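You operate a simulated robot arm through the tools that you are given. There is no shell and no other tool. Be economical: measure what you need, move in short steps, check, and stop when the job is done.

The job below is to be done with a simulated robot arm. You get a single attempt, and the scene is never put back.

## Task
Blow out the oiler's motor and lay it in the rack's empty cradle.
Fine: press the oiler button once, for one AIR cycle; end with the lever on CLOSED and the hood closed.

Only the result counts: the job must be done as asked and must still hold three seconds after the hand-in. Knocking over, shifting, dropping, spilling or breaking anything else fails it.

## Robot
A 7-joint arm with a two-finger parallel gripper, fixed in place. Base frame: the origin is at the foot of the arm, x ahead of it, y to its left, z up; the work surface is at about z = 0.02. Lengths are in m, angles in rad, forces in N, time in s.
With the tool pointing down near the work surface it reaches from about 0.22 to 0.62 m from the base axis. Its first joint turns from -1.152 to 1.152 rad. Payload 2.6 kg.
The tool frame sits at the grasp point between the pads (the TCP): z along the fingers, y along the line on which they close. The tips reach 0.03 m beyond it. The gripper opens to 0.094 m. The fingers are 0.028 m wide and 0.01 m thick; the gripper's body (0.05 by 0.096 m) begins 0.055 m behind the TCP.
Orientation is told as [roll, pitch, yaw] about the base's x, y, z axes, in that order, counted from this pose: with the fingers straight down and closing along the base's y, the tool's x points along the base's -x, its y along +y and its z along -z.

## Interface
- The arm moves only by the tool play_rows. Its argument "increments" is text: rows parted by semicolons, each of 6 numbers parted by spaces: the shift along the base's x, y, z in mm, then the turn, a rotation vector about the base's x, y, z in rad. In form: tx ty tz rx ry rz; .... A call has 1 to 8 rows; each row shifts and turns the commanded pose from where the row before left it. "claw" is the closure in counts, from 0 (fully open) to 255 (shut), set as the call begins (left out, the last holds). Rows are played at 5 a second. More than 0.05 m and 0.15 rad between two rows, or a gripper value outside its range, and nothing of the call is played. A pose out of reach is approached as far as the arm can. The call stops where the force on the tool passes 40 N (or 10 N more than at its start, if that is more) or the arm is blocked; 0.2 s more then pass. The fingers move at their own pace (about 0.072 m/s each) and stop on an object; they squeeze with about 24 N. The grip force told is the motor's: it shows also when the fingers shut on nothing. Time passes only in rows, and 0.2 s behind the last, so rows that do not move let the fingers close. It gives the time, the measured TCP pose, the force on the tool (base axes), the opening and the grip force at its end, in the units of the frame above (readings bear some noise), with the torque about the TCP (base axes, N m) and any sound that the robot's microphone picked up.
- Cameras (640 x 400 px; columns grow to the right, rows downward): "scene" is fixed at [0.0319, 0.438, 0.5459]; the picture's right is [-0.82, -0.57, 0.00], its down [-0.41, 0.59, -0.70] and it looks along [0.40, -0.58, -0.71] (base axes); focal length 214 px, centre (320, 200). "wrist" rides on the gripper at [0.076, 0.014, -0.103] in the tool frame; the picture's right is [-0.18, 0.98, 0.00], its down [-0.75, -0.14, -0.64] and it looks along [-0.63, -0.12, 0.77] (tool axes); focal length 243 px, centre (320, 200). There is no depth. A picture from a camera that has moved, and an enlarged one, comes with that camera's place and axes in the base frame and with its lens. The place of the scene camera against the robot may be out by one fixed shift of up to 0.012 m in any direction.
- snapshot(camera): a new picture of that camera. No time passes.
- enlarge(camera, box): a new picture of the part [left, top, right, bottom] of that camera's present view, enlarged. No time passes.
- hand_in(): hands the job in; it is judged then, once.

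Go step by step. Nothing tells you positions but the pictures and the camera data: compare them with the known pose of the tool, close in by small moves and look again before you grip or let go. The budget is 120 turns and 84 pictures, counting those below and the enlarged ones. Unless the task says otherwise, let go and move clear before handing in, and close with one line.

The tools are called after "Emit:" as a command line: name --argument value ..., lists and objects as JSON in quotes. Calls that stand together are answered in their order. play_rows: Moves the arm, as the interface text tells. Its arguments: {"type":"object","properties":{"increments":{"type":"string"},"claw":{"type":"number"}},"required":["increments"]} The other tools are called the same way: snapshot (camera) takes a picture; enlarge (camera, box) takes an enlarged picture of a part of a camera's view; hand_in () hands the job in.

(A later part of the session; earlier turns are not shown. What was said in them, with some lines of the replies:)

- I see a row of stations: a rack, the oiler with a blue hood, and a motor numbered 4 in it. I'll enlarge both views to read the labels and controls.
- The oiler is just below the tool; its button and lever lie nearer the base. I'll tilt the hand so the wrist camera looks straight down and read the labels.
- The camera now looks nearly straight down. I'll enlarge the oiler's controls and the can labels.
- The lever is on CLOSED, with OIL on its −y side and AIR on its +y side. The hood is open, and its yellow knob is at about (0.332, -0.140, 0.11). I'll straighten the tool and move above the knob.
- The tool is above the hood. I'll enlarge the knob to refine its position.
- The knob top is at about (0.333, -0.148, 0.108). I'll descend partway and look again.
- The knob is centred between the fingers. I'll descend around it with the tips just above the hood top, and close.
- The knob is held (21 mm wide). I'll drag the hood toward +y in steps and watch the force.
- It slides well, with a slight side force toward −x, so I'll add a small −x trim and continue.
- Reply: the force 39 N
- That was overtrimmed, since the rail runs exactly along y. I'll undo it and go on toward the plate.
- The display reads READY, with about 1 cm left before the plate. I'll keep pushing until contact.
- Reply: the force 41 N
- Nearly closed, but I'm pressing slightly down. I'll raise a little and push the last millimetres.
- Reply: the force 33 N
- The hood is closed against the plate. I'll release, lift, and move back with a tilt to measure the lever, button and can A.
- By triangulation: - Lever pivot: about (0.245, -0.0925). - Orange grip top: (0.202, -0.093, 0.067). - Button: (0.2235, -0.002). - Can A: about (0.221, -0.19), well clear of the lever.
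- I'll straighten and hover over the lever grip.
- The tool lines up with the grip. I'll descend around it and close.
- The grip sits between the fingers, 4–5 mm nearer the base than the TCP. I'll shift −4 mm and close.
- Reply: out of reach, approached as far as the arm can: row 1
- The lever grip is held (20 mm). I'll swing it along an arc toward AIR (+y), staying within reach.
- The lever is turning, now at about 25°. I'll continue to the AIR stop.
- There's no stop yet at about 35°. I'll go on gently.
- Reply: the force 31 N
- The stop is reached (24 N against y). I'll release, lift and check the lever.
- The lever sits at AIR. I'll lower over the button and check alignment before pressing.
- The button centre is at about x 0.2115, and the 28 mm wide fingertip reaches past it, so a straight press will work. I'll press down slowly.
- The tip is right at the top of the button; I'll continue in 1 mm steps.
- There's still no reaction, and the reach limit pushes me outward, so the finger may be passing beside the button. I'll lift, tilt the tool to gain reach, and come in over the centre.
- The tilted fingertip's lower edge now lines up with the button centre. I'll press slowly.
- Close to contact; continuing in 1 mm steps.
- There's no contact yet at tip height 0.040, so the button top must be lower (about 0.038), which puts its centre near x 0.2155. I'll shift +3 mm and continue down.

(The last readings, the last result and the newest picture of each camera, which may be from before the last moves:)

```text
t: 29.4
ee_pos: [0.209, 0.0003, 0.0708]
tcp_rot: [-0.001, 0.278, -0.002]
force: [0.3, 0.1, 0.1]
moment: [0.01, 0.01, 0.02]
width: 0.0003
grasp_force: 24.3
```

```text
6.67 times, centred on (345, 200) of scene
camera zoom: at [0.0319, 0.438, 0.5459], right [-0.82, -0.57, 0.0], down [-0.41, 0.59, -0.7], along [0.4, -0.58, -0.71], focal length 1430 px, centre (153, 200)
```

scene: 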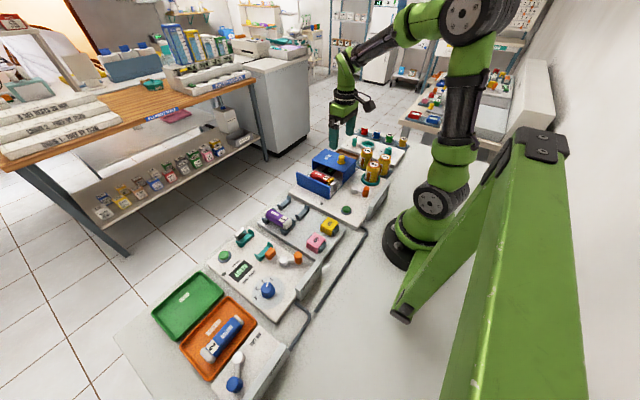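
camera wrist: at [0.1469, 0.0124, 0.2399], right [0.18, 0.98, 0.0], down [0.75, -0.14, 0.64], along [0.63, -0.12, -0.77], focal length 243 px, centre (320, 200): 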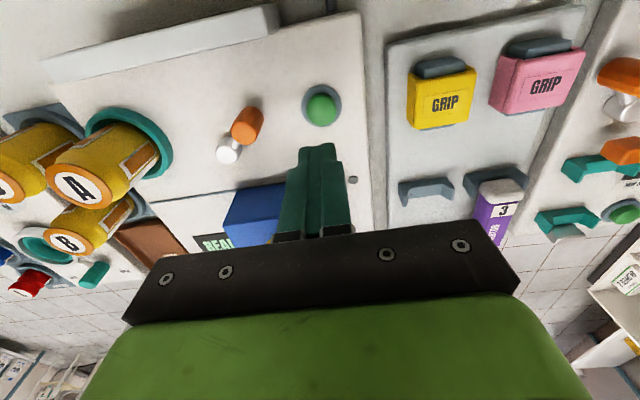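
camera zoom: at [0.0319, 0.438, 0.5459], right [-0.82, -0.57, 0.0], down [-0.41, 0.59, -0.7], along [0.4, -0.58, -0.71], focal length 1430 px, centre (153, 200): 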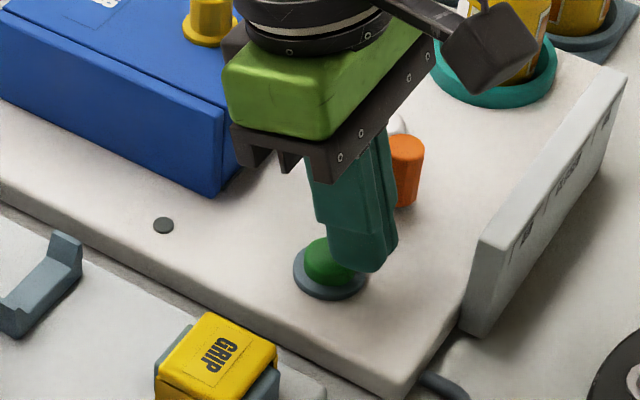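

Continuing down.

Emit:
play_rows --increments "0 0 -1 0 0 0; 0 0 -1 0 0 0; 0 0 -1 0 0 0"

Emit:
enlarge --camera "scene" --box '[310, 170, 380, 230]'

Emit:
enlarge --camera "wrist" --box '[220, 60, 420, 240]'

```text
t: 30.2
ee_pos: [0.2107, -0.0006, 0.0679]
tcp_rot: [0.0, 0.279, 0.001]
force: [0.0, 0.2, 1.2]
moment: [-0.01, 0.02, -0.05]
width: 0.0
grasp_force: 24.1
```

```text
6.67 times, centred on (345, 200) of scene
camera zoom: at [0.0319, 0.438, 0.5459], right [-0.82, -0.57, 0.0], down [-0.41, 0.59, -0.7], along [0.4, -0.58, -0.71], focal length 1430 px, centre (153, 200)
```

zoom: 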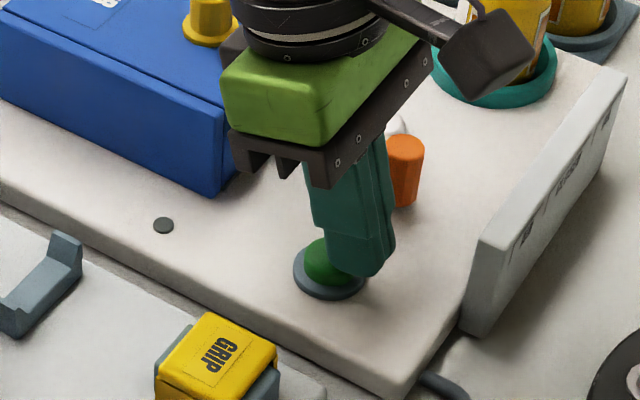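

```text
2.22 times, centred on (320, 150) of wrist
camera zoom: at [0.1665, 0.0147, 0.1867], right [0.18, 0.98, -0.05], down [0.9, -0.14, 0.41], along [0.39, -0.12, -0.91], focal length 539 px, centre (320, 311)
```

zoom: 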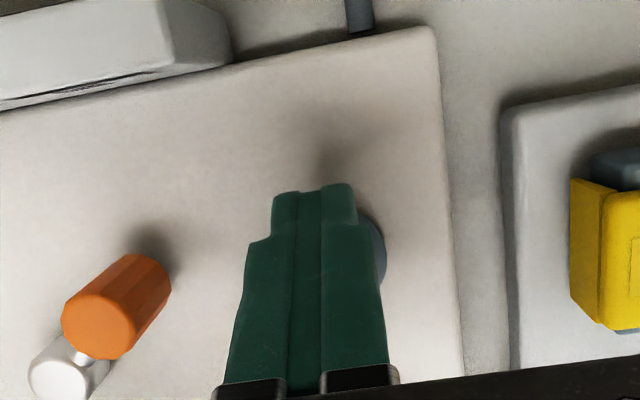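

Still no contact. I'll keep descending in small steps and watch the force.

Emit:
play_rows --increments "0 0 -1 0 0 0; 0 0 -1 0 0 0; 0 0 -1 0 0 0"

Emit:
enlarge --camera "scene" --box '[310, 170, 380, 230]'

```text
t: 31.0
ee_pos: [0.2103, 0.0012, 0.0637]
tcp_rot: [0.001, 0.281, 0.0]
force: [-0.9, 0.3, 1.8]
moment: [-0.05, -0.03, -0.04]
width: 0.0
grasp_force: 23.5
```

```text
6.67 times, centred on (345, 200) of scene
camera zoom: at [0.0319, 0.438, 0.5459], right [-0.82, -0.57, 0.0], down [-0.41, 0.59, -0.7], along [0.4, -0.58, -0.71], focal length 1430 px, centre (153, 200)
```

zoom: 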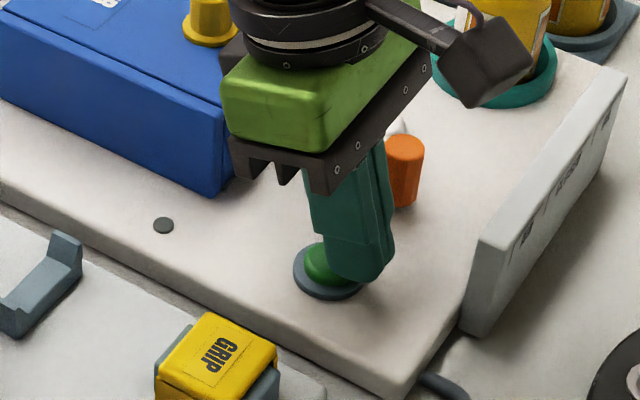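

The button's top has dropped slightly, so I am pressing it against a soft spring. I'll continue to the end of travel.

Emit:
play_rows --increments "0 0 -1 0 0 0; 0 0 -1 0 0 0"

Emit:
enlarge --camera "scene" --box '[300, 130, 380, 230]'

```text
t: 31.6
ee_pos: [0.21, 0.0003, 0.0613]
tcp_rot: [0.0, 0.281, 0.0]
force: [0.5, 0.5, 3.6]
moment: [0.01, -0.03, 0.07]
width: 0.0
grasp_force: 24.6
heard: click
```

```text
4.00 times, centred on (340, 180) of scene
camera zoom: at [0.0319, 0.438, 0.5459], right [-0.82, -0.57, 0.0], down [-0.41, 0.59, -0.7], along [0.4, -0.58, -0.71], focal length 858 px, centre (240, 280)
```

zoom: 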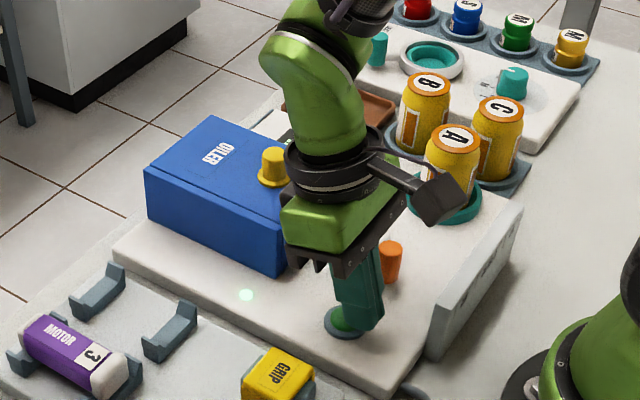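

I heard the click and the lamp is lit, so the cycle is running. I'll lift clear and wait for it to end.

Emit:
play_rows --increments "0 0 20 0 0 0; 0 0 30 0 0 0; 5 0 25 0 -0.14 0; 5 0 10 0 -0.14 0; 0 0 0 0 0 0; 0 0 0 0 0 0; 0 0 0 0 0 0; 0 0 0 0 0 0"

Emit:
snapshot --camera "wrist"

```text
t: 33.4
ee_pos: [0.2183, 0.0004, 0.1497]
tcp_rot: [0.0, 0.001, 0.0]
force: [-0.3, 0.1, -0.1]
moment: [0.02, 0.02, 0.03]
width: 0.0
grasp_force: 23.9
```

```text
34 pictures are left
camera wrist: at [0.1435, 0.0154, 0.2511], right [0.18, 0.98, 0.0], down [0.75, -0.14, 0.64], along [0.63, -0.12, -0.77], focal length 243 px, centre (320, 200)
```

wrist: 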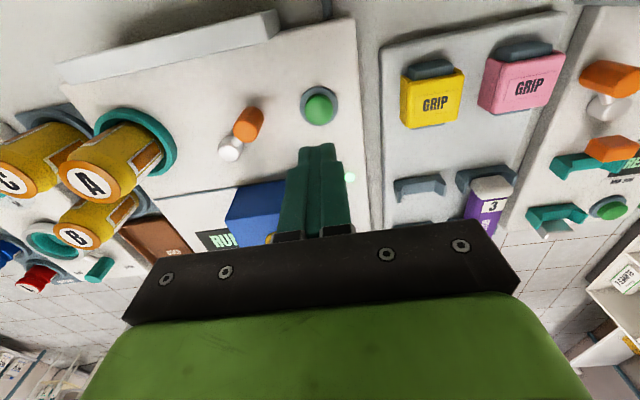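

The display shows RUN. I'll wait, watching the lamp.

Emit:
play_rows --increments "0 0 0 0 0 0; 0 0 0 0 0 0; 0 0 0 0 0 0; 0 0 0 0 0 0; 0 0 0 0 0 0; 0 0 0 0 0 0; 0 0 0 0 0 0; 0 0 0 0 0 0"

Emit:
play_rows --increments "0 0 0 0 0 0; 0 0 0 0 0 0; 0 0 0 0 0 0; 0 0 0 0 0 0; 0 0 0 0 0 0; 0 0 0 0 0 0; 0 0 0 0 0 0; 0 0 0 0 0 0"

Emit:
enlarge --camera "wrist" --box '[160, 160, 380, 260]'

```text
t: 35.2
ee_pos: [0.2187, 0.0008, 0.1491]
tcp_rot: [0.0, 0.0, -0.001]
force: [-0.5, 0.0, 0.7]
moment: [0.06, 0.02, 0.0]
width: 0.0002
grasp_force: 23.9
```

```text
t: 37.0
ee_pos: [0.2191, 0.0016, 0.1481]
tcp_rot: [-0.001, -0.002, 0.0]
force: [1.0, -0.3, 0.2]
moment: [0.02, -0.01, -0.01]
width: 0.0001
grasp_force: 24.0
```

```text
2.91 times, centred on (270, 210) of wrist
camera zoom: at [0.1435, 0.0154, 0.2511], right [0.18, 0.98, 0.0], down [0.75, -0.14, 0.64], along [0.63, -0.12, -0.77], focal length 706 px, centre (466, 171)
```

zoom: 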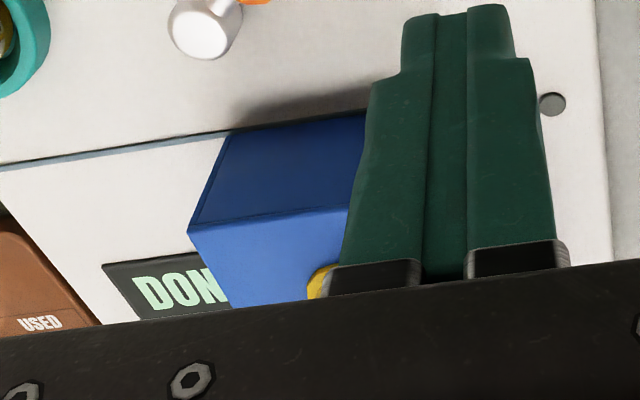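

The display reads DONE. Now I'll put the lever back to CLOSED: open partway, return over the grip, descend and close.

Emit:
play_rows --increments "0 -20 0 0 0 0; 0 -25 0 0 0 0; 0 -20 -10 0 0 0; 0 0 -30 0 0 0; 0 0 -30 0 0 0; 0 0 0 0 0 0" --claw 120

Emit:
snapshot --camera "wrist"

```text
t: 38.4
ee_pos: [0.2203, -0.065, 0.0773]
tcp_rot: [0.001, -0.001, -0.001]
force: [0.0, -0.3, -0.6]
moment: [-0.02, 0.04, 0.01]
width: 0.0497
grasp_force: 0.0
```

```text
32 pictures are left
camera wrist: at [0.1446, -0.0508, 0.1794], right [0.18, 0.98, 0.0], down [0.75, -0.14, 0.64], along [0.63, -0.12, -0.77], focal length 243 px, centre (320, 200)
```

wrist: 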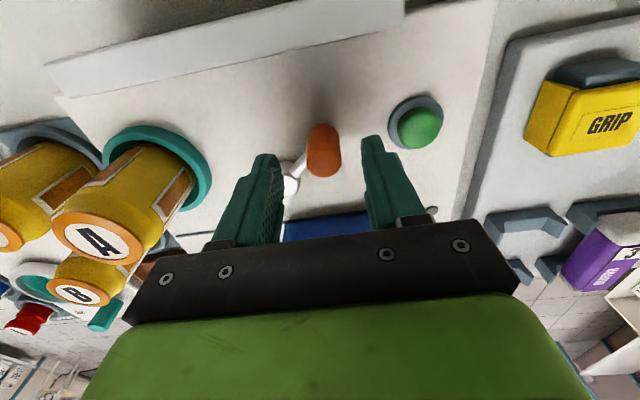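

The grip is between the fingers. I'll close and swing it back toward CLOSED along the reverse arc.

Emit:
play_rows --increments "0 0 0 0 0 0; 0 0 0 0 0 0; 0 0 0 0 0 0" --claw 255

Emit:
play_rows --increments "-3 -4 0 0 0 0; -3 -4 0 0 0 0; -2.5 -4 0 0 0 0; -2.5 -4 0 0 0 0; -2 -4 0 0 0 0; -1.5 -4 0 0 0 0; -1 -3 0 0 0 0; 0 0 0 0 0 0"

Emit:
snapshot --camera "wrist"

```text
t: 39.2
ee_pos: [0.2183, -0.0637, 0.0777]
tcp_rot: [0.003, 0.005, -0.002]
force: [-9.2, 16.7, 2.8]
moment: [0.32, 0.11, -0.01]
width: 0.02
grasp_force: 45.1
```

```text
t: 41.0
ee_pos: [0.2035, -0.0927, 0.0779]
tcp_rot: [-0.001, -0.001, 0.001]
force: [1.4, 8.1, -7.2]
moment: [0.47, -0.35, 0.3]
width: 0.0201
grasp_force: 45.1
```

```text
31 pictures are left
camera wrist: at [0.1296, -0.0778, 0.1802], right [0.18, 0.98, 0.0], down [0.75, -0.14, 0.64], along [0.63, -0.12, -0.77], focal length 243 px, centre (320, 200)
```

wrist: 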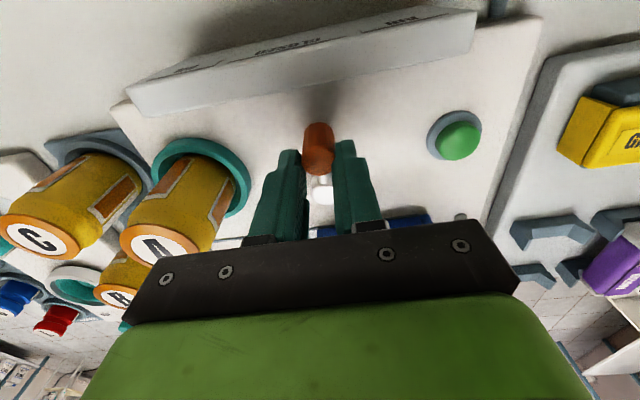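

It's nearly back. I'll move one more millimetre, release and lift to check.

Emit:
play_rows --increments "0 -1 0 0 0 0; 0 0 0 0 0 0"

Emit:
play_rows --increments "0 0 0 0 0 0; 0 0 0 0 0 0" --claw 120

Emit:
play_rows --increments "0 0 30 0 0 0; 0 0 40 0 0 0; 20 0 40 0 0.14 0; 20 8 10 0 0.14 0; 20 10 0 0 0.14 0; 20 10 0 0 0.14 0; 0 0 0 0 0 0"

Emit:
snapshot --camera "wrist"

```text
t: 41.6
ee_pos: [0.2052, -0.0928, 0.0788]
tcp_rot: [0.0, -0.002, 0.0]
force: [8.9, 5.9, -19.8]
moment: [0.4, -0.34, 0.23]
width: 0.02
grasp_force: 45.2
```

```text
t: 42.2
ee_pos: [0.2055, -0.0929, 0.0783]
tcp_rot: [-0.001, 0.0, -0.002]
force: [-0.2, -0.2, 0.2]
moment: [-0.03, 0.0, 0.01]
width: 0.0494
grasp_force: 0.1
```

```text
t: 43.8
ee_pos: [0.2855, -0.0628, 0.1979]
tcp_rot: [-0.001, 0.56, 0.001]
force: [0.0, 0.6, 0.1]
moment: [0.01, 0.01, 0.03]
width: 0.0498
grasp_force: 0.0
```

```text
30 pictures are left
camera wrist: at [0.2769, -0.0486, 0.3252], right [0.16, 0.98, -0.1], down [0.98, -0.14, 0.14], along [0.13, -0.12, -0.98], focal length 243 px, centre (320, 200)
```

wrist: 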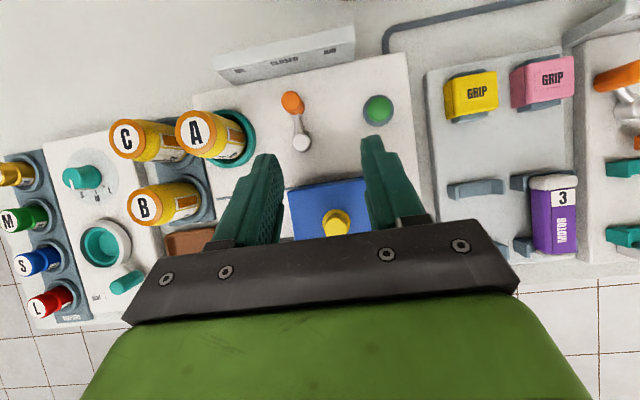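

The lever is back on CLOSED. Next I'll straighten and return to the hood knob at (0.330, -0.066).

Emit:
play_rows --increments "11 0 0 0 -0.14 0; 11 -1 0 0 -0.14 0; 11 -1 0 0 -0.14 0; 12 -1 -20 0 -0.14 0; 0 0 -30 0 0 0; 0 0 -25 0 0 0; 0 0 0 0 0 0"

Emit:
snapshot --camera "wrist"

```text
t: 45.4
ee_pos: [0.3288, -0.0684, 0.1211]
tcp_rot: [-0.001, 0.0, -0.001]
force: [0.7, -1.0, 0.0]
moment: [-0.02, -0.01, -0.01]
width: 0.0496
grasp_force: 0.1
```

```text
29 pictures are left
camera wrist: at [0.253, -0.0531, 0.2239], right [0.19, 0.98, 0.0], down [0.75, -0.14, 0.64], along [0.63, -0.12, -0.77], focal length 243 px, centre (320, 200)
```

wrist: 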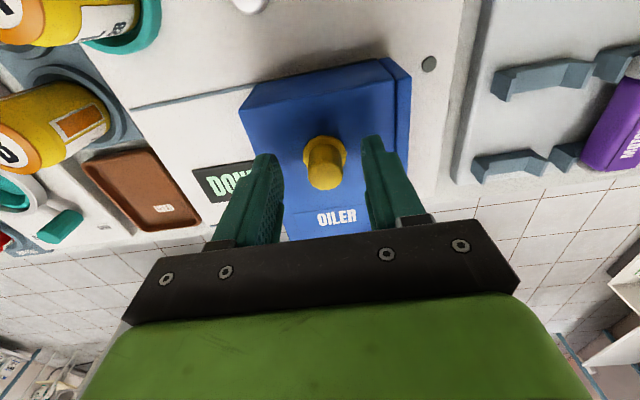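

Good alignment. I'll grip the knob and drag the hood open toward −y in straight steps.

Emit:
play_rows --increments "1 2 1 0 0 0; 0 0 0 0 0 0; 0 0 0 0 0 0; 0 0 0 0 0 0" --claw 255

Emit:
play_rows --increments "0 -8 0 0 0 0; 0 -10 0 0 0 0; 0 -10 0 0 0 0; 0 -10 0 0 0 0"

```text
t: 46.4
ee_pos: [0.3294, -0.0647, 0.1226]
tcp_rot: [-0.001, 0.002, -0.002]
force: [-3.7, -0.5, -2.8]
moment: [-0.31, 0.17, 0.03]
width: 0.0212
grasp_force: 45.1
```

```text
t: 47.4
ee_pos: [0.3301, -0.1025, 0.1225]
tcp_rot: [0.0, 0.003, -0.002]
force: [-14.9, 0.4, -9.2]
moment: [-0.36, 0.01, 0.08]
width: 0.021
grasp_force: 44.7
```

Emit:
play_rows --increments "-0.6 -10 -0.3 0 0 0; 0 -10 0 0 0 0; 0 -10 0 0 0 0; 0 -10 0 0 0 0; 0 -5 0 0 0 0"

Emit:
snapshot --camera "wrist"

```text
t: 48.6
ee_pos: [0.3288, -0.1503, 0.1229]
tcp_rot: [-0.001, 0.0, -0.002]
force: [-7.9, -0.2, -11.8]
moment: [-0.3, -0.58, 0.08]
width: 0.021
grasp_force: 45.3
```

```text
28 pictures are left
camera wrist: at [0.2547, -0.1351, 0.225], right [0.19, 0.98, 0.0], down [0.75, -0.14, 0.64], along [0.63, -0.12, -0.77], focal length 243 px, centre (320, 200)
```

wrist: 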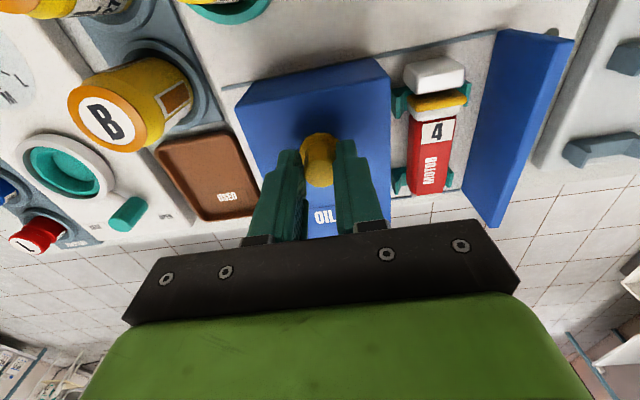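

The hood is open again. I'll release, lift and move over to view both the motor and the rack's empty cradle.

Emit:
play_rows --increments "0 0 0 0 0 0; 0 0 0 0 0 0" --claw 120

Emit:
play_rows --increments "0 0 30 0 0 0; 0 10 40 0 0.1 0; 0 40 30 0 0.1 0; 0 45 0 0 0.1 0; 0 30 0 0 0 0; 0 0 0 0 0 0"

Emit:
snapshot --camera "wrist"

```text
t: 49.2
ee_pos: [0.3312, -0.1474, 0.1219]
tcp_rot: [0.0, -0.002, -0.001]
force: [0.3, 0.5, 0.0]
moment: [-0.05, -0.03, -0.04]
width: 0.0497
grasp_force: 0.1
```

```text
t: 50.6
ee_pos: [0.3288, -0.0229, 0.2215]
tcp_rot: [0.0, 0.3, -0.001]
force: [0.3, -0.9, -0.1]
moment: [0.0, 0.0, -0.02]
width: 0.0498
grasp_force: 0.1
```

```text
27 pictures are left
camera wrist: at [0.2877, -0.0082, 0.3425], right [0.18, 0.98, -0.05], down [0.91, -0.14, 0.39], along [0.38, -0.12, -0.92], focal length 243 px, centre (320, 200)
```

wrist: 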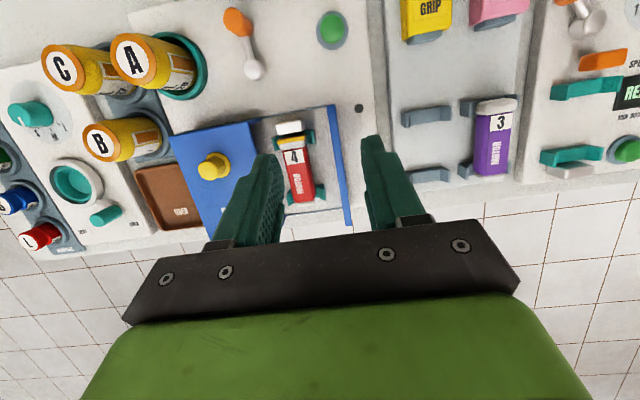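

Emit:
enlarge --camera "wrist" --box '[240, 70, 560, 230]'

```text
2.00 times, centred on (400, 150) of wrist
camera zoom: at [0.2877, -0.0082, 0.3425], right [0.18, 0.98, -0.05], down [0.91, -0.14, 0.39], along [0.38, -0.12, -0.92], focal length 485 px, centre (160, 300)
```

zoom: 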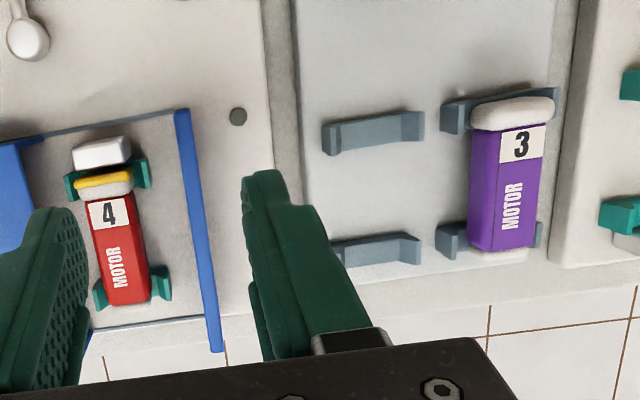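

The motor axis runs along x at y≈-0.066, its middle at x≈0.358 and its top at z≈0.06. The empty rack cradle is parallel to it at y≈0.092, same x. I'll move above the motor with the tool straight.

Emit:
play_rows --increments "10 -14 0 0 -0.1 0; 10 -15 -25 0 -0.1 0; 9 -14 -35 0 -0.1 0; 0 0 -30 0 0 0; 0 0 0 0 0 0"

Emit:
snapshot --camera "wrist"

```text
t: 51.8
ee_pos: [0.3572, -0.0657, 0.1316]
tcp_rot: [0.001, -0.001, -0.001]
force: [-1.0, -0.3, -0.1]
moment: [-0.03, 0.01, -0.01]
width: 0.0498
grasp_force: 0.1
```

```text
25 pictures are left
camera wrist: at [0.2816, -0.0504, 0.2339], right [0.19, 0.98, 0.0], down [0.75, -0.14, 0.64], along [0.63, -0.12, -0.77], focal length 243 px, centre (320, 200)
```

wrist: 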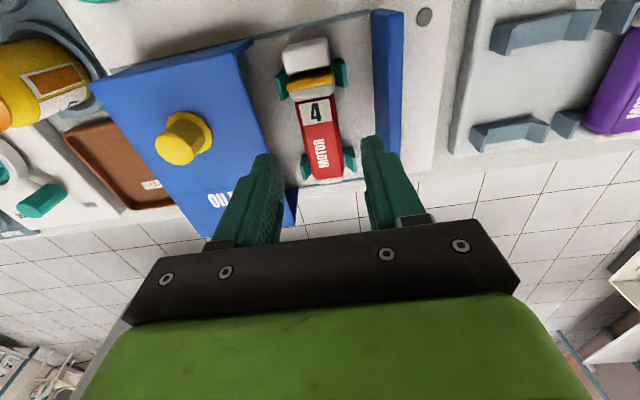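

The motor is centred between the fingers. I'll narrow the opening slightly to stay clear of the hood, and descend.

Emit:
play_rows --increments "0 1.5 -25 0 0 0; 0 0 -20 0 0 0; 0 0 -10 0 0 0; 0 0 0 0 0 0" --claw 135

Emit:
snapshot --camera "wrist"

Emit:
enlarge --camera "scene" --box '[280, 120, 380, 220]'

```text
t: 52.8
ee_pos: [0.3587, -0.0644, 0.0773]
tcp_rot: [0.001, 0.0, 0.0]
force: [0.2, 0.2, 0.3]
moment: [-0.01, -0.03, 0.01]
width: 0.0442
grasp_force: 0.0
```

```text
24 pictures are left
camera wrist: at [0.2838, -0.05, 0.1804], right [0.18, 0.98, 0.0], down [0.75, -0.14, 0.64], along [0.63, -0.12, -0.77], focal length 243 px, centre (320, 200)
```

wrist: 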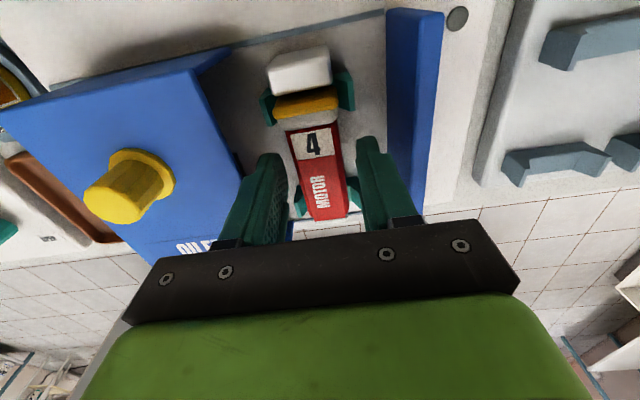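

```text
4.00 times, centred on (330, 170) of scene
camera zoom: at [0.0319, 0.438, 0.5459], right [-0.82, -0.57, 0.0], down [-0.41, 0.59, -0.7], along [0.4, -0.58, -0.71], focal length 858 px, centre (280, 320)
```

zoom: 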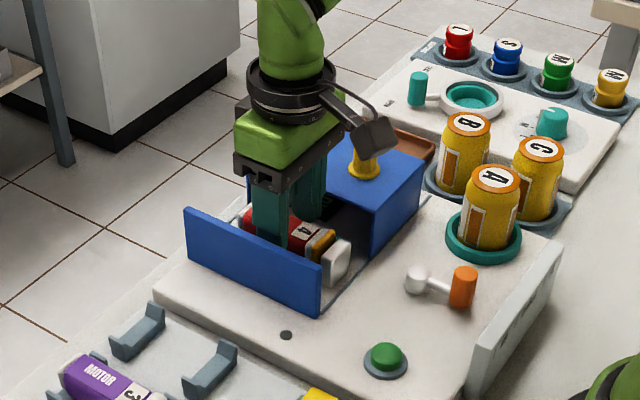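

The fingers bracket the motor body between its supports. I'll go down the rest and close.

Emit:
play_rows --increments "0 0 -8 0 0 0; 0 0 -5 0 0 0; 0 0 -3 0 0 0; 0 0 0 0 0 0"

Emit:
play_rows --increments "0 0 0 0 0 0; 0 0 0 0 0 0; 0 0 0 0 0 0" --claw 255

Emit:
snapshot --camera "wrist"

```text
t: 53.8
ee_pos: [0.3583, -0.0637, 0.0611]
tcp_rot: [0.001, -0.001, -0.003]
force: [0.6, -0.5, 0.4]
moment: [0.01, -0.05, 0.02]
width: 0.0444
grasp_force: 0.0
```

```text
t: 54.6
ee_pos: [0.3592, -0.0643, 0.0622]
tcp_rot: [0.001, -0.003, -0.002]
force: [-1.0, -0.6, 11.7]
moment: [-0.05, 0.09, -0.01]
width: 0.0297
grasp_force: 24.2
```

```text
22 pictures are left
camera wrist: at [0.284, -0.0498, 0.1651], right [0.18, 0.98, 0.0], down [0.75, -0.14, 0.64], along [0.63, -0.12, -0.77], focal length 243 px, centre (320, 200)
```

wrist: 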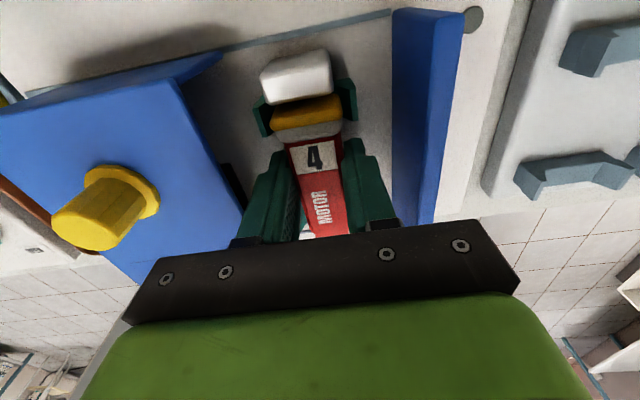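

The motor is held (30 mm). I'll lift straight up and check.

Emit:
play_rows --increments "0 0 10 0 0 0; 0 0 20 0 0 0; 0 0 30 0 0 0; 0 0 30 0 0 0; 0 0 0 0 0 0"

Emit:
snapshot --camera "wrist"

```text
t: 55.8
ee_pos: [0.3582, -0.0645, 0.1526]
tcp_rot: [0.0, 0.0, 0.0]
force: [0.2, -0.3, 0.3]
moment: [-0.02, 0.01, 0.02]
width: 0.0
grasp_force: 23.8
```

```text
21 pictures are left
camera wrist: at [0.2836, -0.0501, 0.2554], right [0.18, 0.98, 0.0], down [0.75, -0.14, 0.64], along [0.63, -0.12, -0.77], focal length 243 px, centre (320, 200)
```

wrist: 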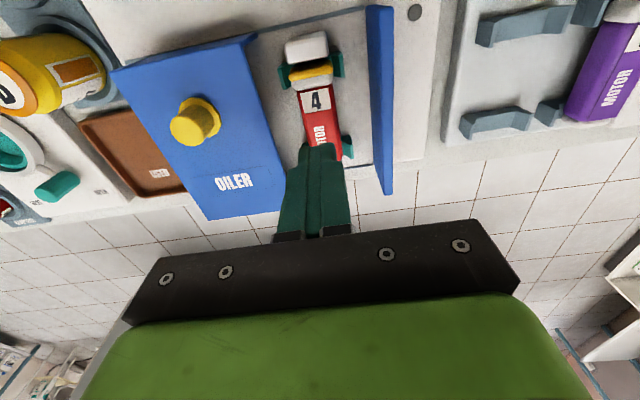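

The fingers slipped off because the grip was too high on the motor, which stayed in its cradle. The work surface is at z≈0.02, so I can go about 9 mm lower. I'll open and retry.

Emit:
play_rows --increments "0 0 0 0 0 0; 0 0.5 -25 0 0 0; 0 0 -25 0 0 0; 0 0 -25 0 0 0; 0 0 -15 0 0 0; 0 0 0 0 0 0" --claw 130

Emit:
play_rows --increments "0 0 -3 0 0 0; 0 0 -3 0 0 0; 0 0 -2 0 0 0; 0 0 -1 0 0 0"

Emit:
enlarge --camera "wrist" --box '[180, 30, 460, 240]'

```text
t: 57.2
ee_pos: [0.359, -0.064, 0.0611]
tcp_rot: [0.0, 0.0, -0.003]
force: [-0.7, 0.3, 0.6]
moment: [-0.01, -0.01, 0.0]
width: 0.0461
grasp_force: 0.0
```

```text
t: 58.2
ee_pos: [0.3593, -0.0643, 0.0525]
tcp_rot: [-0.001, 0.0, -0.001]
force: [-0.4, 0.3, 0.3]
moment: [0.02, 0.0, -0.01]
width: 0.0462
grasp_force: 0.1
```

```text
1.90 times, centred on (320, 135) of wrist
camera zoom: at [0.2836, -0.0498, 0.1558], right [0.18, 0.98, 0.0], down [0.75, -0.14, 0.64], along [0.63, -0.12, -0.77], focal length 462 px, centre (320, 324)
```

zoom: 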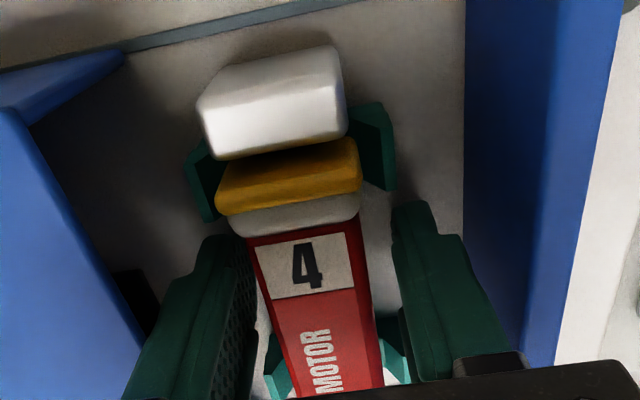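

The fingers are low beside the body with no contact. Now I'll close.

Emit:
play_rows --increments "0 0 0 0 0 0; 0 0 0 0 0 0; 0 0 0 0 0 0; 0 0 0 0 0 0" --claw 255

Emit:
play_rows --increments "0 0 4 0 0 0; 0 0 4 0 0 0; 0 0 0 0 0 0"

Emit:
snapshot --camera "wrist"

```text
t: 59.2
ee_pos: [0.3592, -0.0636, 0.0535]
tcp_rot: [0.0, -0.001, 0.0]
force: [-0.8, 0.6, 0.1]
moment: [0.02, 0.0, -0.01]
width: 0.0339
grasp_force: 23.7
```

```text
t: 60.0
ee_pos: [0.3593, -0.0623, 0.0619]
tcp_rot: [0.0, -0.001, 0.0]
force: [0.0, -0.2, -1.8]
moment: [0.01, 0.01, 0.0]
width: 0.034
grasp_force: 23.9
```

```text
19 pictures are left
camera wrist: at [0.2839, -0.0489, 0.1645], right [0.18, 0.98, 0.0], down [0.75, -0.14, 0.64], along [0.63, -0.12, -0.77], focal length 243 px, centre (320, 200)
```

wrist: 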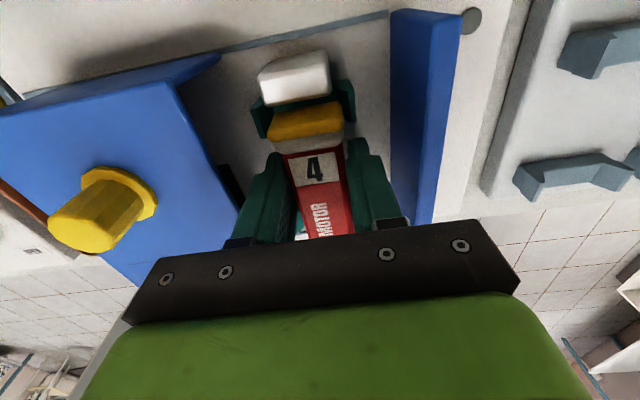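

It holds at 34 mm with the motor's weight felt. I'll lift it to travel height.

Emit:
play_rows --increments "0 0 15 0 0 0; 0 0 20 0 0 0; 0 0 25 0 0 0; 0 0 25 0 0 0; 0 0 0 0 0 0"

Emit:
play_rows --increments "0 30 0 0 0 0; 0 40 0 0 0 0; 0 40 0 0 0 0; 0 30 0 0 0 0; 0 0 0 0 0 0"

Emit:
snapshot --camera "wrist"

```text
t: 61.2
ee_pos: [0.3582, -0.0651, 0.1457]
tcp_rot: [0.0, -0.001, 0.0]
force: [0.8, -0.3, -1.2]
moment: [0.03, 0.01, -0.02]
width: 0.0341
grasp_force: 24.7
```

```text
t: 62.4
ee_pos: [0.3586, 0.0753, 0.1453]
tcp_rot: [-0.001, -0.001, -0.002]
force: [0.6, 0.2, -1.9]
moment: [0.03, -0.03, 0.01]
width: 0.0337
grasp_force: 24.5
```

```text
18 pictures are left
camera wrist: at [0.2827, 0.0897, 0.2472], right [0.19, 0.98, 0.0], down [0.75, -0.14, 0.64], along [0.63, -0.12, -0.77], focal length 243 px, centre (320, 200)
```

wrist: 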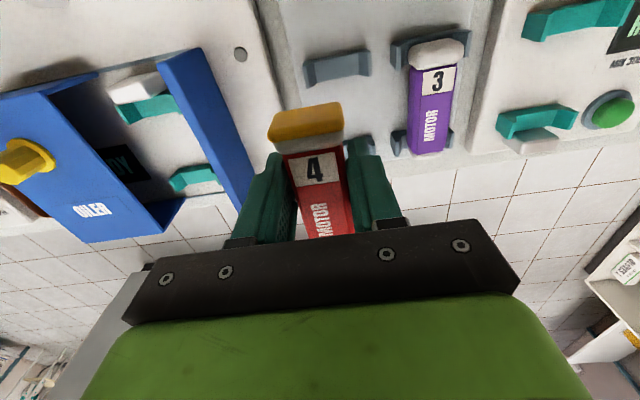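

The white block belongs to the oiler; the motor is the red body with the yellow band. The rack cradle is at y≈0.093, so I'll move there, lower partway and look.

Emit:
play_rows --increments "0 17.5 0 0 0 0; 0 0 -25 0 0 0; 0 0 -25 0 0 0; 0 0 0 0 0 0"

Emit:
snapshot --camera "wrist"

Emit:
enlarge --camera "scene" --box '[250, 150, 360, 260]'

```text
t: 63.4
ee_pos: [0.3583, 0.0938, 0.0958]
tcp_rot: [0.001, 0.001, 0.001]
force: [0.1, -0.6, -0.6]
moment: [-0.04, 0.02, -0.03]
width: 0.034
grasp_force: 23.8
```

```text
17 pictures are left
camera wrist: at [0.2834, 0.1082, 0.1975], right [0.18, 0.98, 0.0], down [0.75, -0.14, 0.64], along [0.63, -0.12, -0.77], focal length 243 px, centre (320, 200)
```

wrist: 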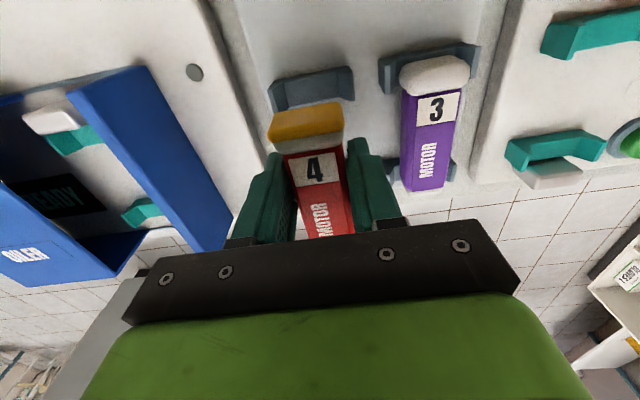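

```text
3.64 times, centred on (305, 205) of scene
camera zoom: at [0.0319, 0.438, 0.5459], right [-0.82, -0.57, 0.0], down [-0.41, 0.59, -0.7], along [0.4, -0.58, -0.71], focal length 780 px, centre (374, 182)
```

zoom: 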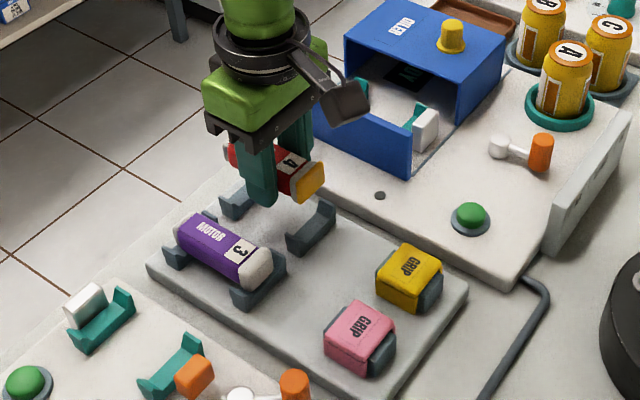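

Motor and cradle line up in both x and y. I'll lower gently.

Emit:
play_rows --increments "0 0.5 -15 0 0 0; 0 0 -12 0 0 0; 0 0 -5 0 0 0; 0 0 0 0 0 0"

Emit:
snapshot --camera "wrist"

Emit:
enlarge --camera "scene" --box '[270, 170, 350, 240]'

```text
t: 64.4
ee_pos: [0.3594, 0.0937, 0.0648]
tcp_rot: [0.0, 0.0, 0.001]
force: [-1.0, -0.1, -0.5]
moment: [0.04, 0.02, -0.01]
width: 0.0341
grasp_force: 24.1
```

```text
15 pictures are left
camera wrist: at [0.2839, 0.1081, 0.1664], right [0.18, 0.98, 0.0], down [0.75, -0.14, 0.64], along [0.63, -0.12, -0.77], focal length 243 px, centre (320, 200)
```

wrist: 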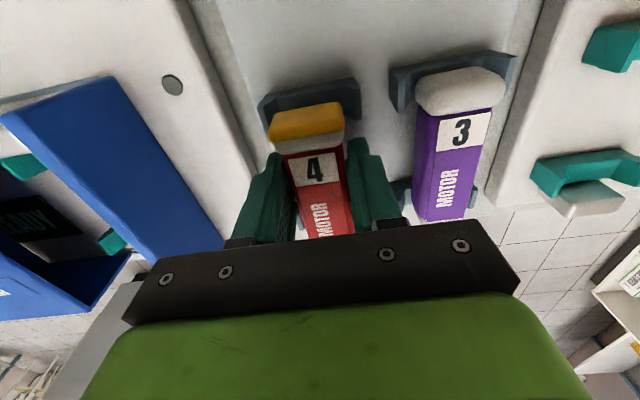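

```text
5.71 times, centred on (310, 205) of scene
camera zoom: at [0.0319, 0.438, 0.5459], right [-0.82, -0.57, 0.0], down [-0.41, 0.59, -0.7], along [0.4, -0.58, -0.71], focal length 1226 px, centre (377, 171)
```

zoom: 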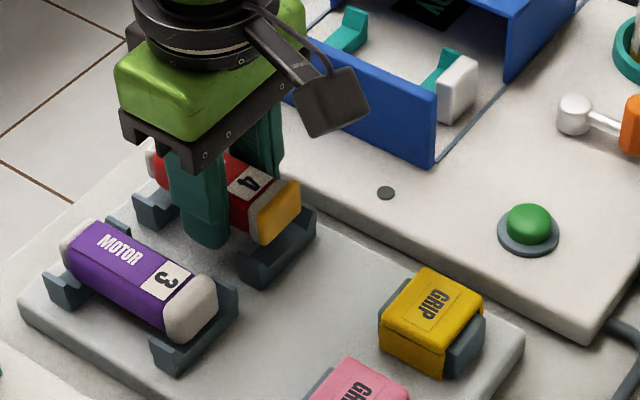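

Well centred. I'll lower the last centimetre in small steps until contact.

Emit:
play_rows --increments "0 0 -3 0 0 0; 0 0 -3 0 0 0; 0 0 -2 0 0 0; 0 0 -1 0 0 0; 0 0 0 0 0 0"

```text
t: 65.6
ee_pos: [0.3574, 0.0934, 0.0548]
tcp_rot: [0.001, 0.0, -0.001]
force: [0.2, -0.3, -1.2]
moment: [-0.03, 0.0, 0.0]
width: 0.0337
grasp_force: 24.1
```

Emit:
play_rows --increments "0 0 -1 0 0 0; 0 0 -1 0 0 0; 0 0 0 0 0 0"

Emit:
enlarge --camera "scene" --box '[270, 170, 350, 240]'

```text
t: 66.4
ee_pos: [0.3589, 0.095, 0.0537]
tcp_rot: [0.0, 0.002, 0.0]
force: [-3.5, -0.6, 8.0]
moment: [-0.14, 0.06, -0.03]
width: 0.0336
grasp_force: 23.7
```

```text
5.71 times, centred on (310, 205) of scene
camera zoom: at [0.0319, 0.438, 0.5459], right [-0.82, -0.57, 0.0], down [-0.41, 0.59, -0.7], along [0.4, -0.58, -0.71], focal length 1226 px, centre (377, 171)
```

zoom: 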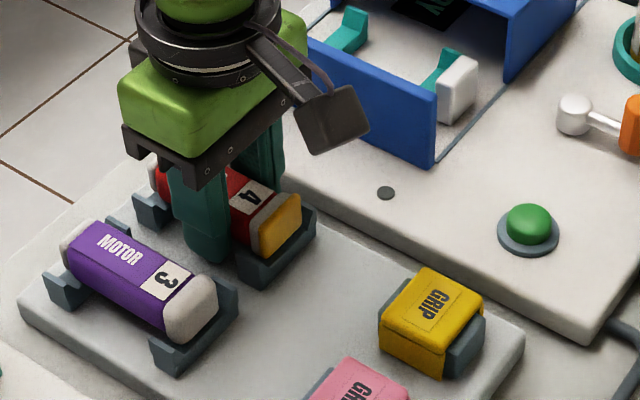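

The motor is seated (8 N up, same height as in the oiler). I'll release and lift away.

Emit:
play_rows --increments "0 0 0.5 0 0 0; 0 0 0 0 0 0; 0 0 0 0 0 0" --claw 135

Emit:
play_rows --increments "0 0 10 0 0 0; 0 0 25 0 0 0; 0 0 35 0 0 0; 0 -20 20 0 0 0; 0 0 0 0 0 0"

Emit:
snapshot --camera "wrist"

Emit:
enlarge --camera "scene" --box '[270, 140, 380, 240]'

```text
t: 67.2
ee_pos: [0.3593, 0.0939, 0.0557]
tcp_rot: [0.0, -0.001, -0.001]
force: [-0.9, -0.8, -0.1]
moment: [0.02, 0.0, 0.0]
width: 0.044
grasp_force: 0.0
```

```text
t: 68.4
ee_pos: [0.3573, 0.0739, 0.1463]
tcp_rot: [0.0, 0.002, 0.0]
force: [-1.3, 0.5, 0.0]
moment: [0.02, -0.01, 0.01]
width: 0.0444
grasp_force: 0.1
```

```text
12 pictures are left
camera wrist: at [0.2831, 0.0883, 0.2477], right [0.18, 0.98, 0.0], down [0.75, -0.14, 0.64], along [0.63, -0.12, -0.77], focal length 243 px, centre (320, 200)
```

wrist: 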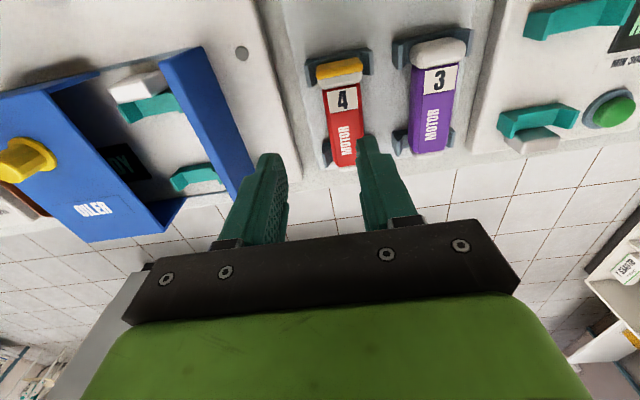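

```text
4.00 times, centred on (325, 190) of scene
camera zoom: at [0.0319, 0.438, 0.5459], right [-0.82, -0.57, 0.0], down [-0.41, 0.59, -0.7], along [0.4, -0.58, -0.71], focal length 858 px, centre (300, 240)
```

zoom: 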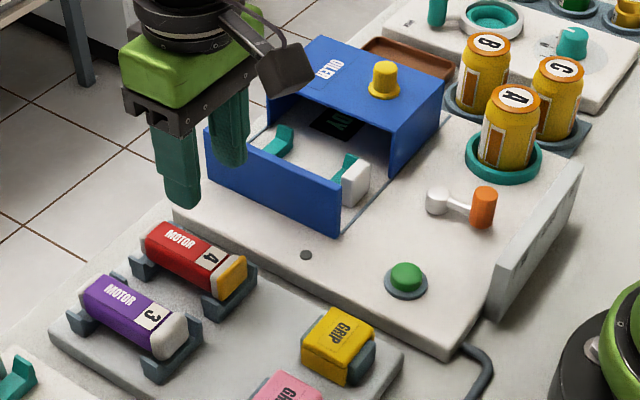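

The motor lies neatly in the rack. Now I'll close the hood, travelling high to the knob at (0.330, -0.149).

Emit:
play_rows --increments "0 0 35 0 0 0; 0 -45 0 0 0 0; -10 -45 0 0 0 0; -10 -45 0 0 0 0; -8 -45 0 0 0 0; 0 -43 0 0 0 0; 0 0 -25 0 0 0; 0 0 0 0 0 0" --claw 120

Emit:
snapshot --camera "wrist"

```text
t: 70.2
ee_pos: [0.3315, -0.152, 0.153]
tcp_rot: [0.0, 0.0, 0.001]
force: [1.1, 0.4, -0.2]
moment: [-0.01, -0.01, -0.04]
width: 0.0498
grasp_force: 0.0
```

```text
10 pictures are left
camera wrist: at [0.2555, -0.1365, 0.2554], right [0.18, 0.98, 0.0], down [0.75, -0.14, 0.64], along [0.63, -0.12, -0.77], focal length 243 px, centre (320, 200)
```

wrist: 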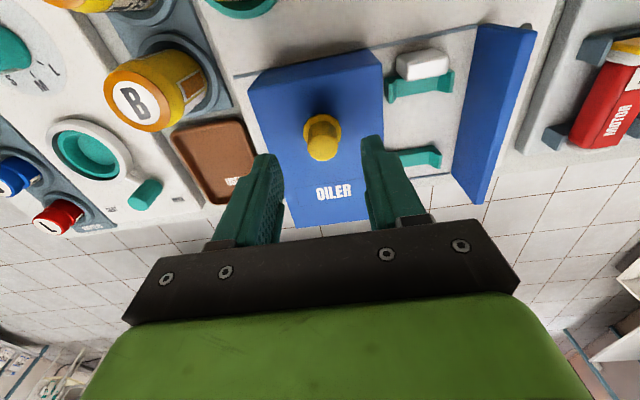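

The knob is centred. I'll descend around it and grip.

Emit:
play_rows --increments "-1 1.5 -15 0 0 0; 0 0 -15 0 0 0; 0 0 0 0 0 0"

Emit:
play_rows --increments "0 0 0 0 0 0; 0 0 0 0 0 0; 0 0 0 0 0 0; 0 0 0 0 0 0" --claw 255

Emit:
play_rows --increments "0 10 0 0 0 0; 0 10 0 0 0 0; 0 10 0 0 0 0; 0 10 0 0 0 0"

```text
t: 71.0
ee_pos: [0.33, -0.1474, 0.1215]
tcp_rot: [0.0, 0.001, 0.0]
force: [0.6, -0.4, 1.0]
moment: [0.04, 0.03, 0.01]
width: 0.0499
grasp_force: 0.0
```

```text
t: 72.0
ee_pos: [0.33, -0.1482, 0.1219]
tcp_rot: [0.001, -0.001, 0.001]
force: [1.2, 0.0, -5.1]
moment: [-0.26, -0.02, 0.02]
width: 0.021
grasp_force: 45.1
```

```text
t: 73.0
ee_pos: [0.3296, -0.108, 0.1214]
tcp_rot: [0.0, 0.004, 0.003]
force: [9.1, -0.7, -36.5]
moment: [-0.29, -0.26, -0.01]
width: 0.0211
grasp_force: 45.5
```

The hood is sliding, but I'm pulling up slightly. I'll trim down and continue.

Emit:
play_rows --increments "0.4 0 -1 0 0 0; 0 10 0 0 0 0; 0 10 0 0 0 0; 0 10 0 0 0 0; 0 7 0 0 0 0; 0 0 0 0 0 0"

```text
t: 74.4
ee_pos: [0.3308, -0.0699, 0.1224]
tcp_rot: [0.002, 0.001, -0.003]
force: [-21.0, 0.6, 8.3]
moment: [-0.25, 0.48, -0.04]
width: 0.021
grasp_force: 45.4
```

Emit:
play_rows --increments "-1 3 0 0 0 0; 0 2 0 0 0 0; 0 2 0 0 0 0; 0 0 0 0 0 0"

Emit:
snapshot --camera "wrist"

```text
t: 75.4
ee_pos: [0.3285, -0.065, 0.1222]
tcp_rot: [-0.003, -0.002, 0.001]
force: [7.6, -15.5, -23.6]
moment: [-0.04, -0.07, -0.07]
width: 0.0212
grasp_force: 44.4
```

```text
9 pictures are left
camera wrist: at [0.2543, -0.0503, 0.2248], right [0.18, 0.98, 0.0], down [0.75, -0.14, 0.64], along [0.63, -0.12, -0.76], focal length 243 px, centre (320, 200)
```

wrist: 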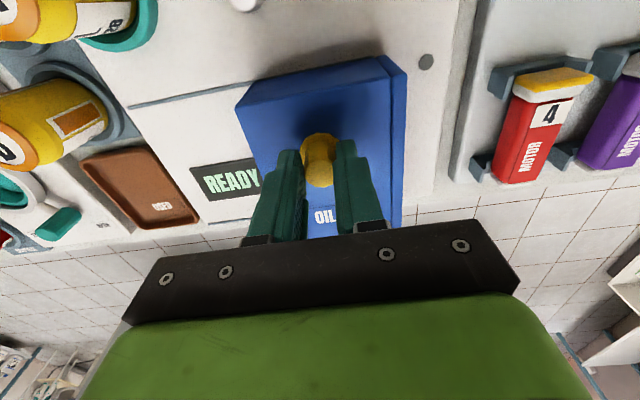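

The hood is against the plate, with the same contact position and force as before. I'll release, lift clear and take a final look.

Emit:
play_rows --increments "0 -2 -0.5 0 0 0; 0 0 0 0 0 0; 0 0 0 0 0 0" --claw 120

Emit:
play_rows --increments "0 0 30 0 0 0; 0 0 40 0 0.14 0; -15 0 30 0 0.14 0; -15 0 20 0 0.14 0; -10 0 0 0 0.14 0; 0 0 0 0 0 0"

Emit:
snapshot --camera "wrist"

Emit:
enlarge --camera "scene" --box '[260, 120, 400, 240]'

```text
t: 76.2
ee_pos: [0.3297, -0.0648, 0.1236]
tcp_rot: [0.001, 0.001, 0.0]
force: [0.5, -0.4, 0.1]
moment: [0.0, 0.0, 0.03]
width: 0.0498
grasp_force: 0.1
```

```text
t: 77.6
ee_pos: [0.2877, -0.0673, 0.2402]
tcp_rot: [0.001, 0.562, 0.001]
force: [0.0, -0.2, -0.7]
moment: [-0.01, -0.03, 0.04]
width: 0.0495
grasp_force: 0.0
```

```text
8 pictures are left
camera wrist: at [0.2793, -0.0523, 0.3685], right [0.16, 0.98, -0.1], down [0.98, -0.14, 0.14], along [0.13, -0.12, -0.98], focal length 243 px, centre (320, 200)
```

wrist: 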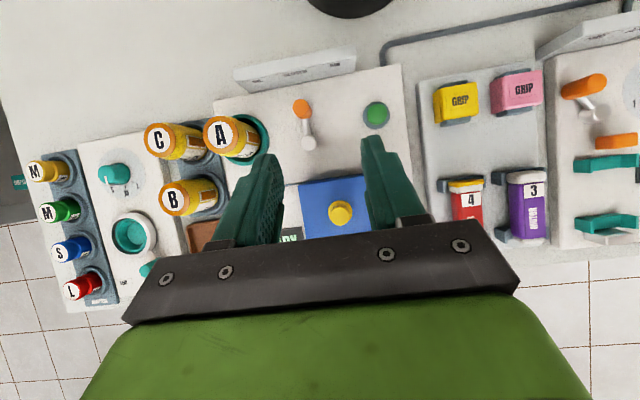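

```text
3.33 times, centred on (330, 180) of scene
camera zoom: at [0.0319, 0.438, 0.5459], right [-0.82, -0.57, 0.0], down [-0.41, 0.59, -0.7], along [0.4, -0.58, -0.71], focal length 715 px, centre (287, 267)
```

zoom: 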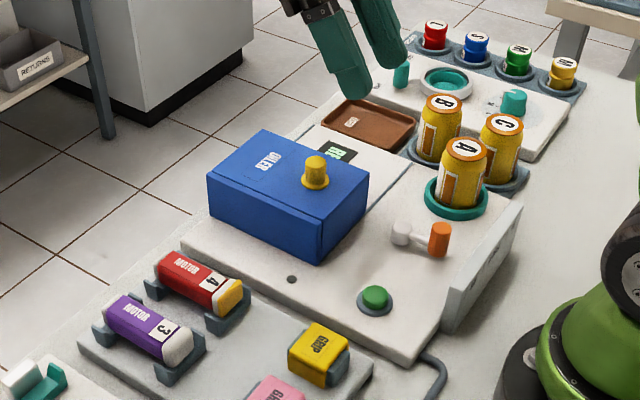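

The hood is closed, the lever is on CLOSED, motor 4 is in the rack cradle and the arm is clear. I'm handing in.

Emit:
hand_in

```text
The job is handed in.
```

I blew out the oiler's motor (number 4) with one AIR cycle and laid it in the rack's empty cradle. The lever is back on CLOSED, the hood is closed and the arm is clear.
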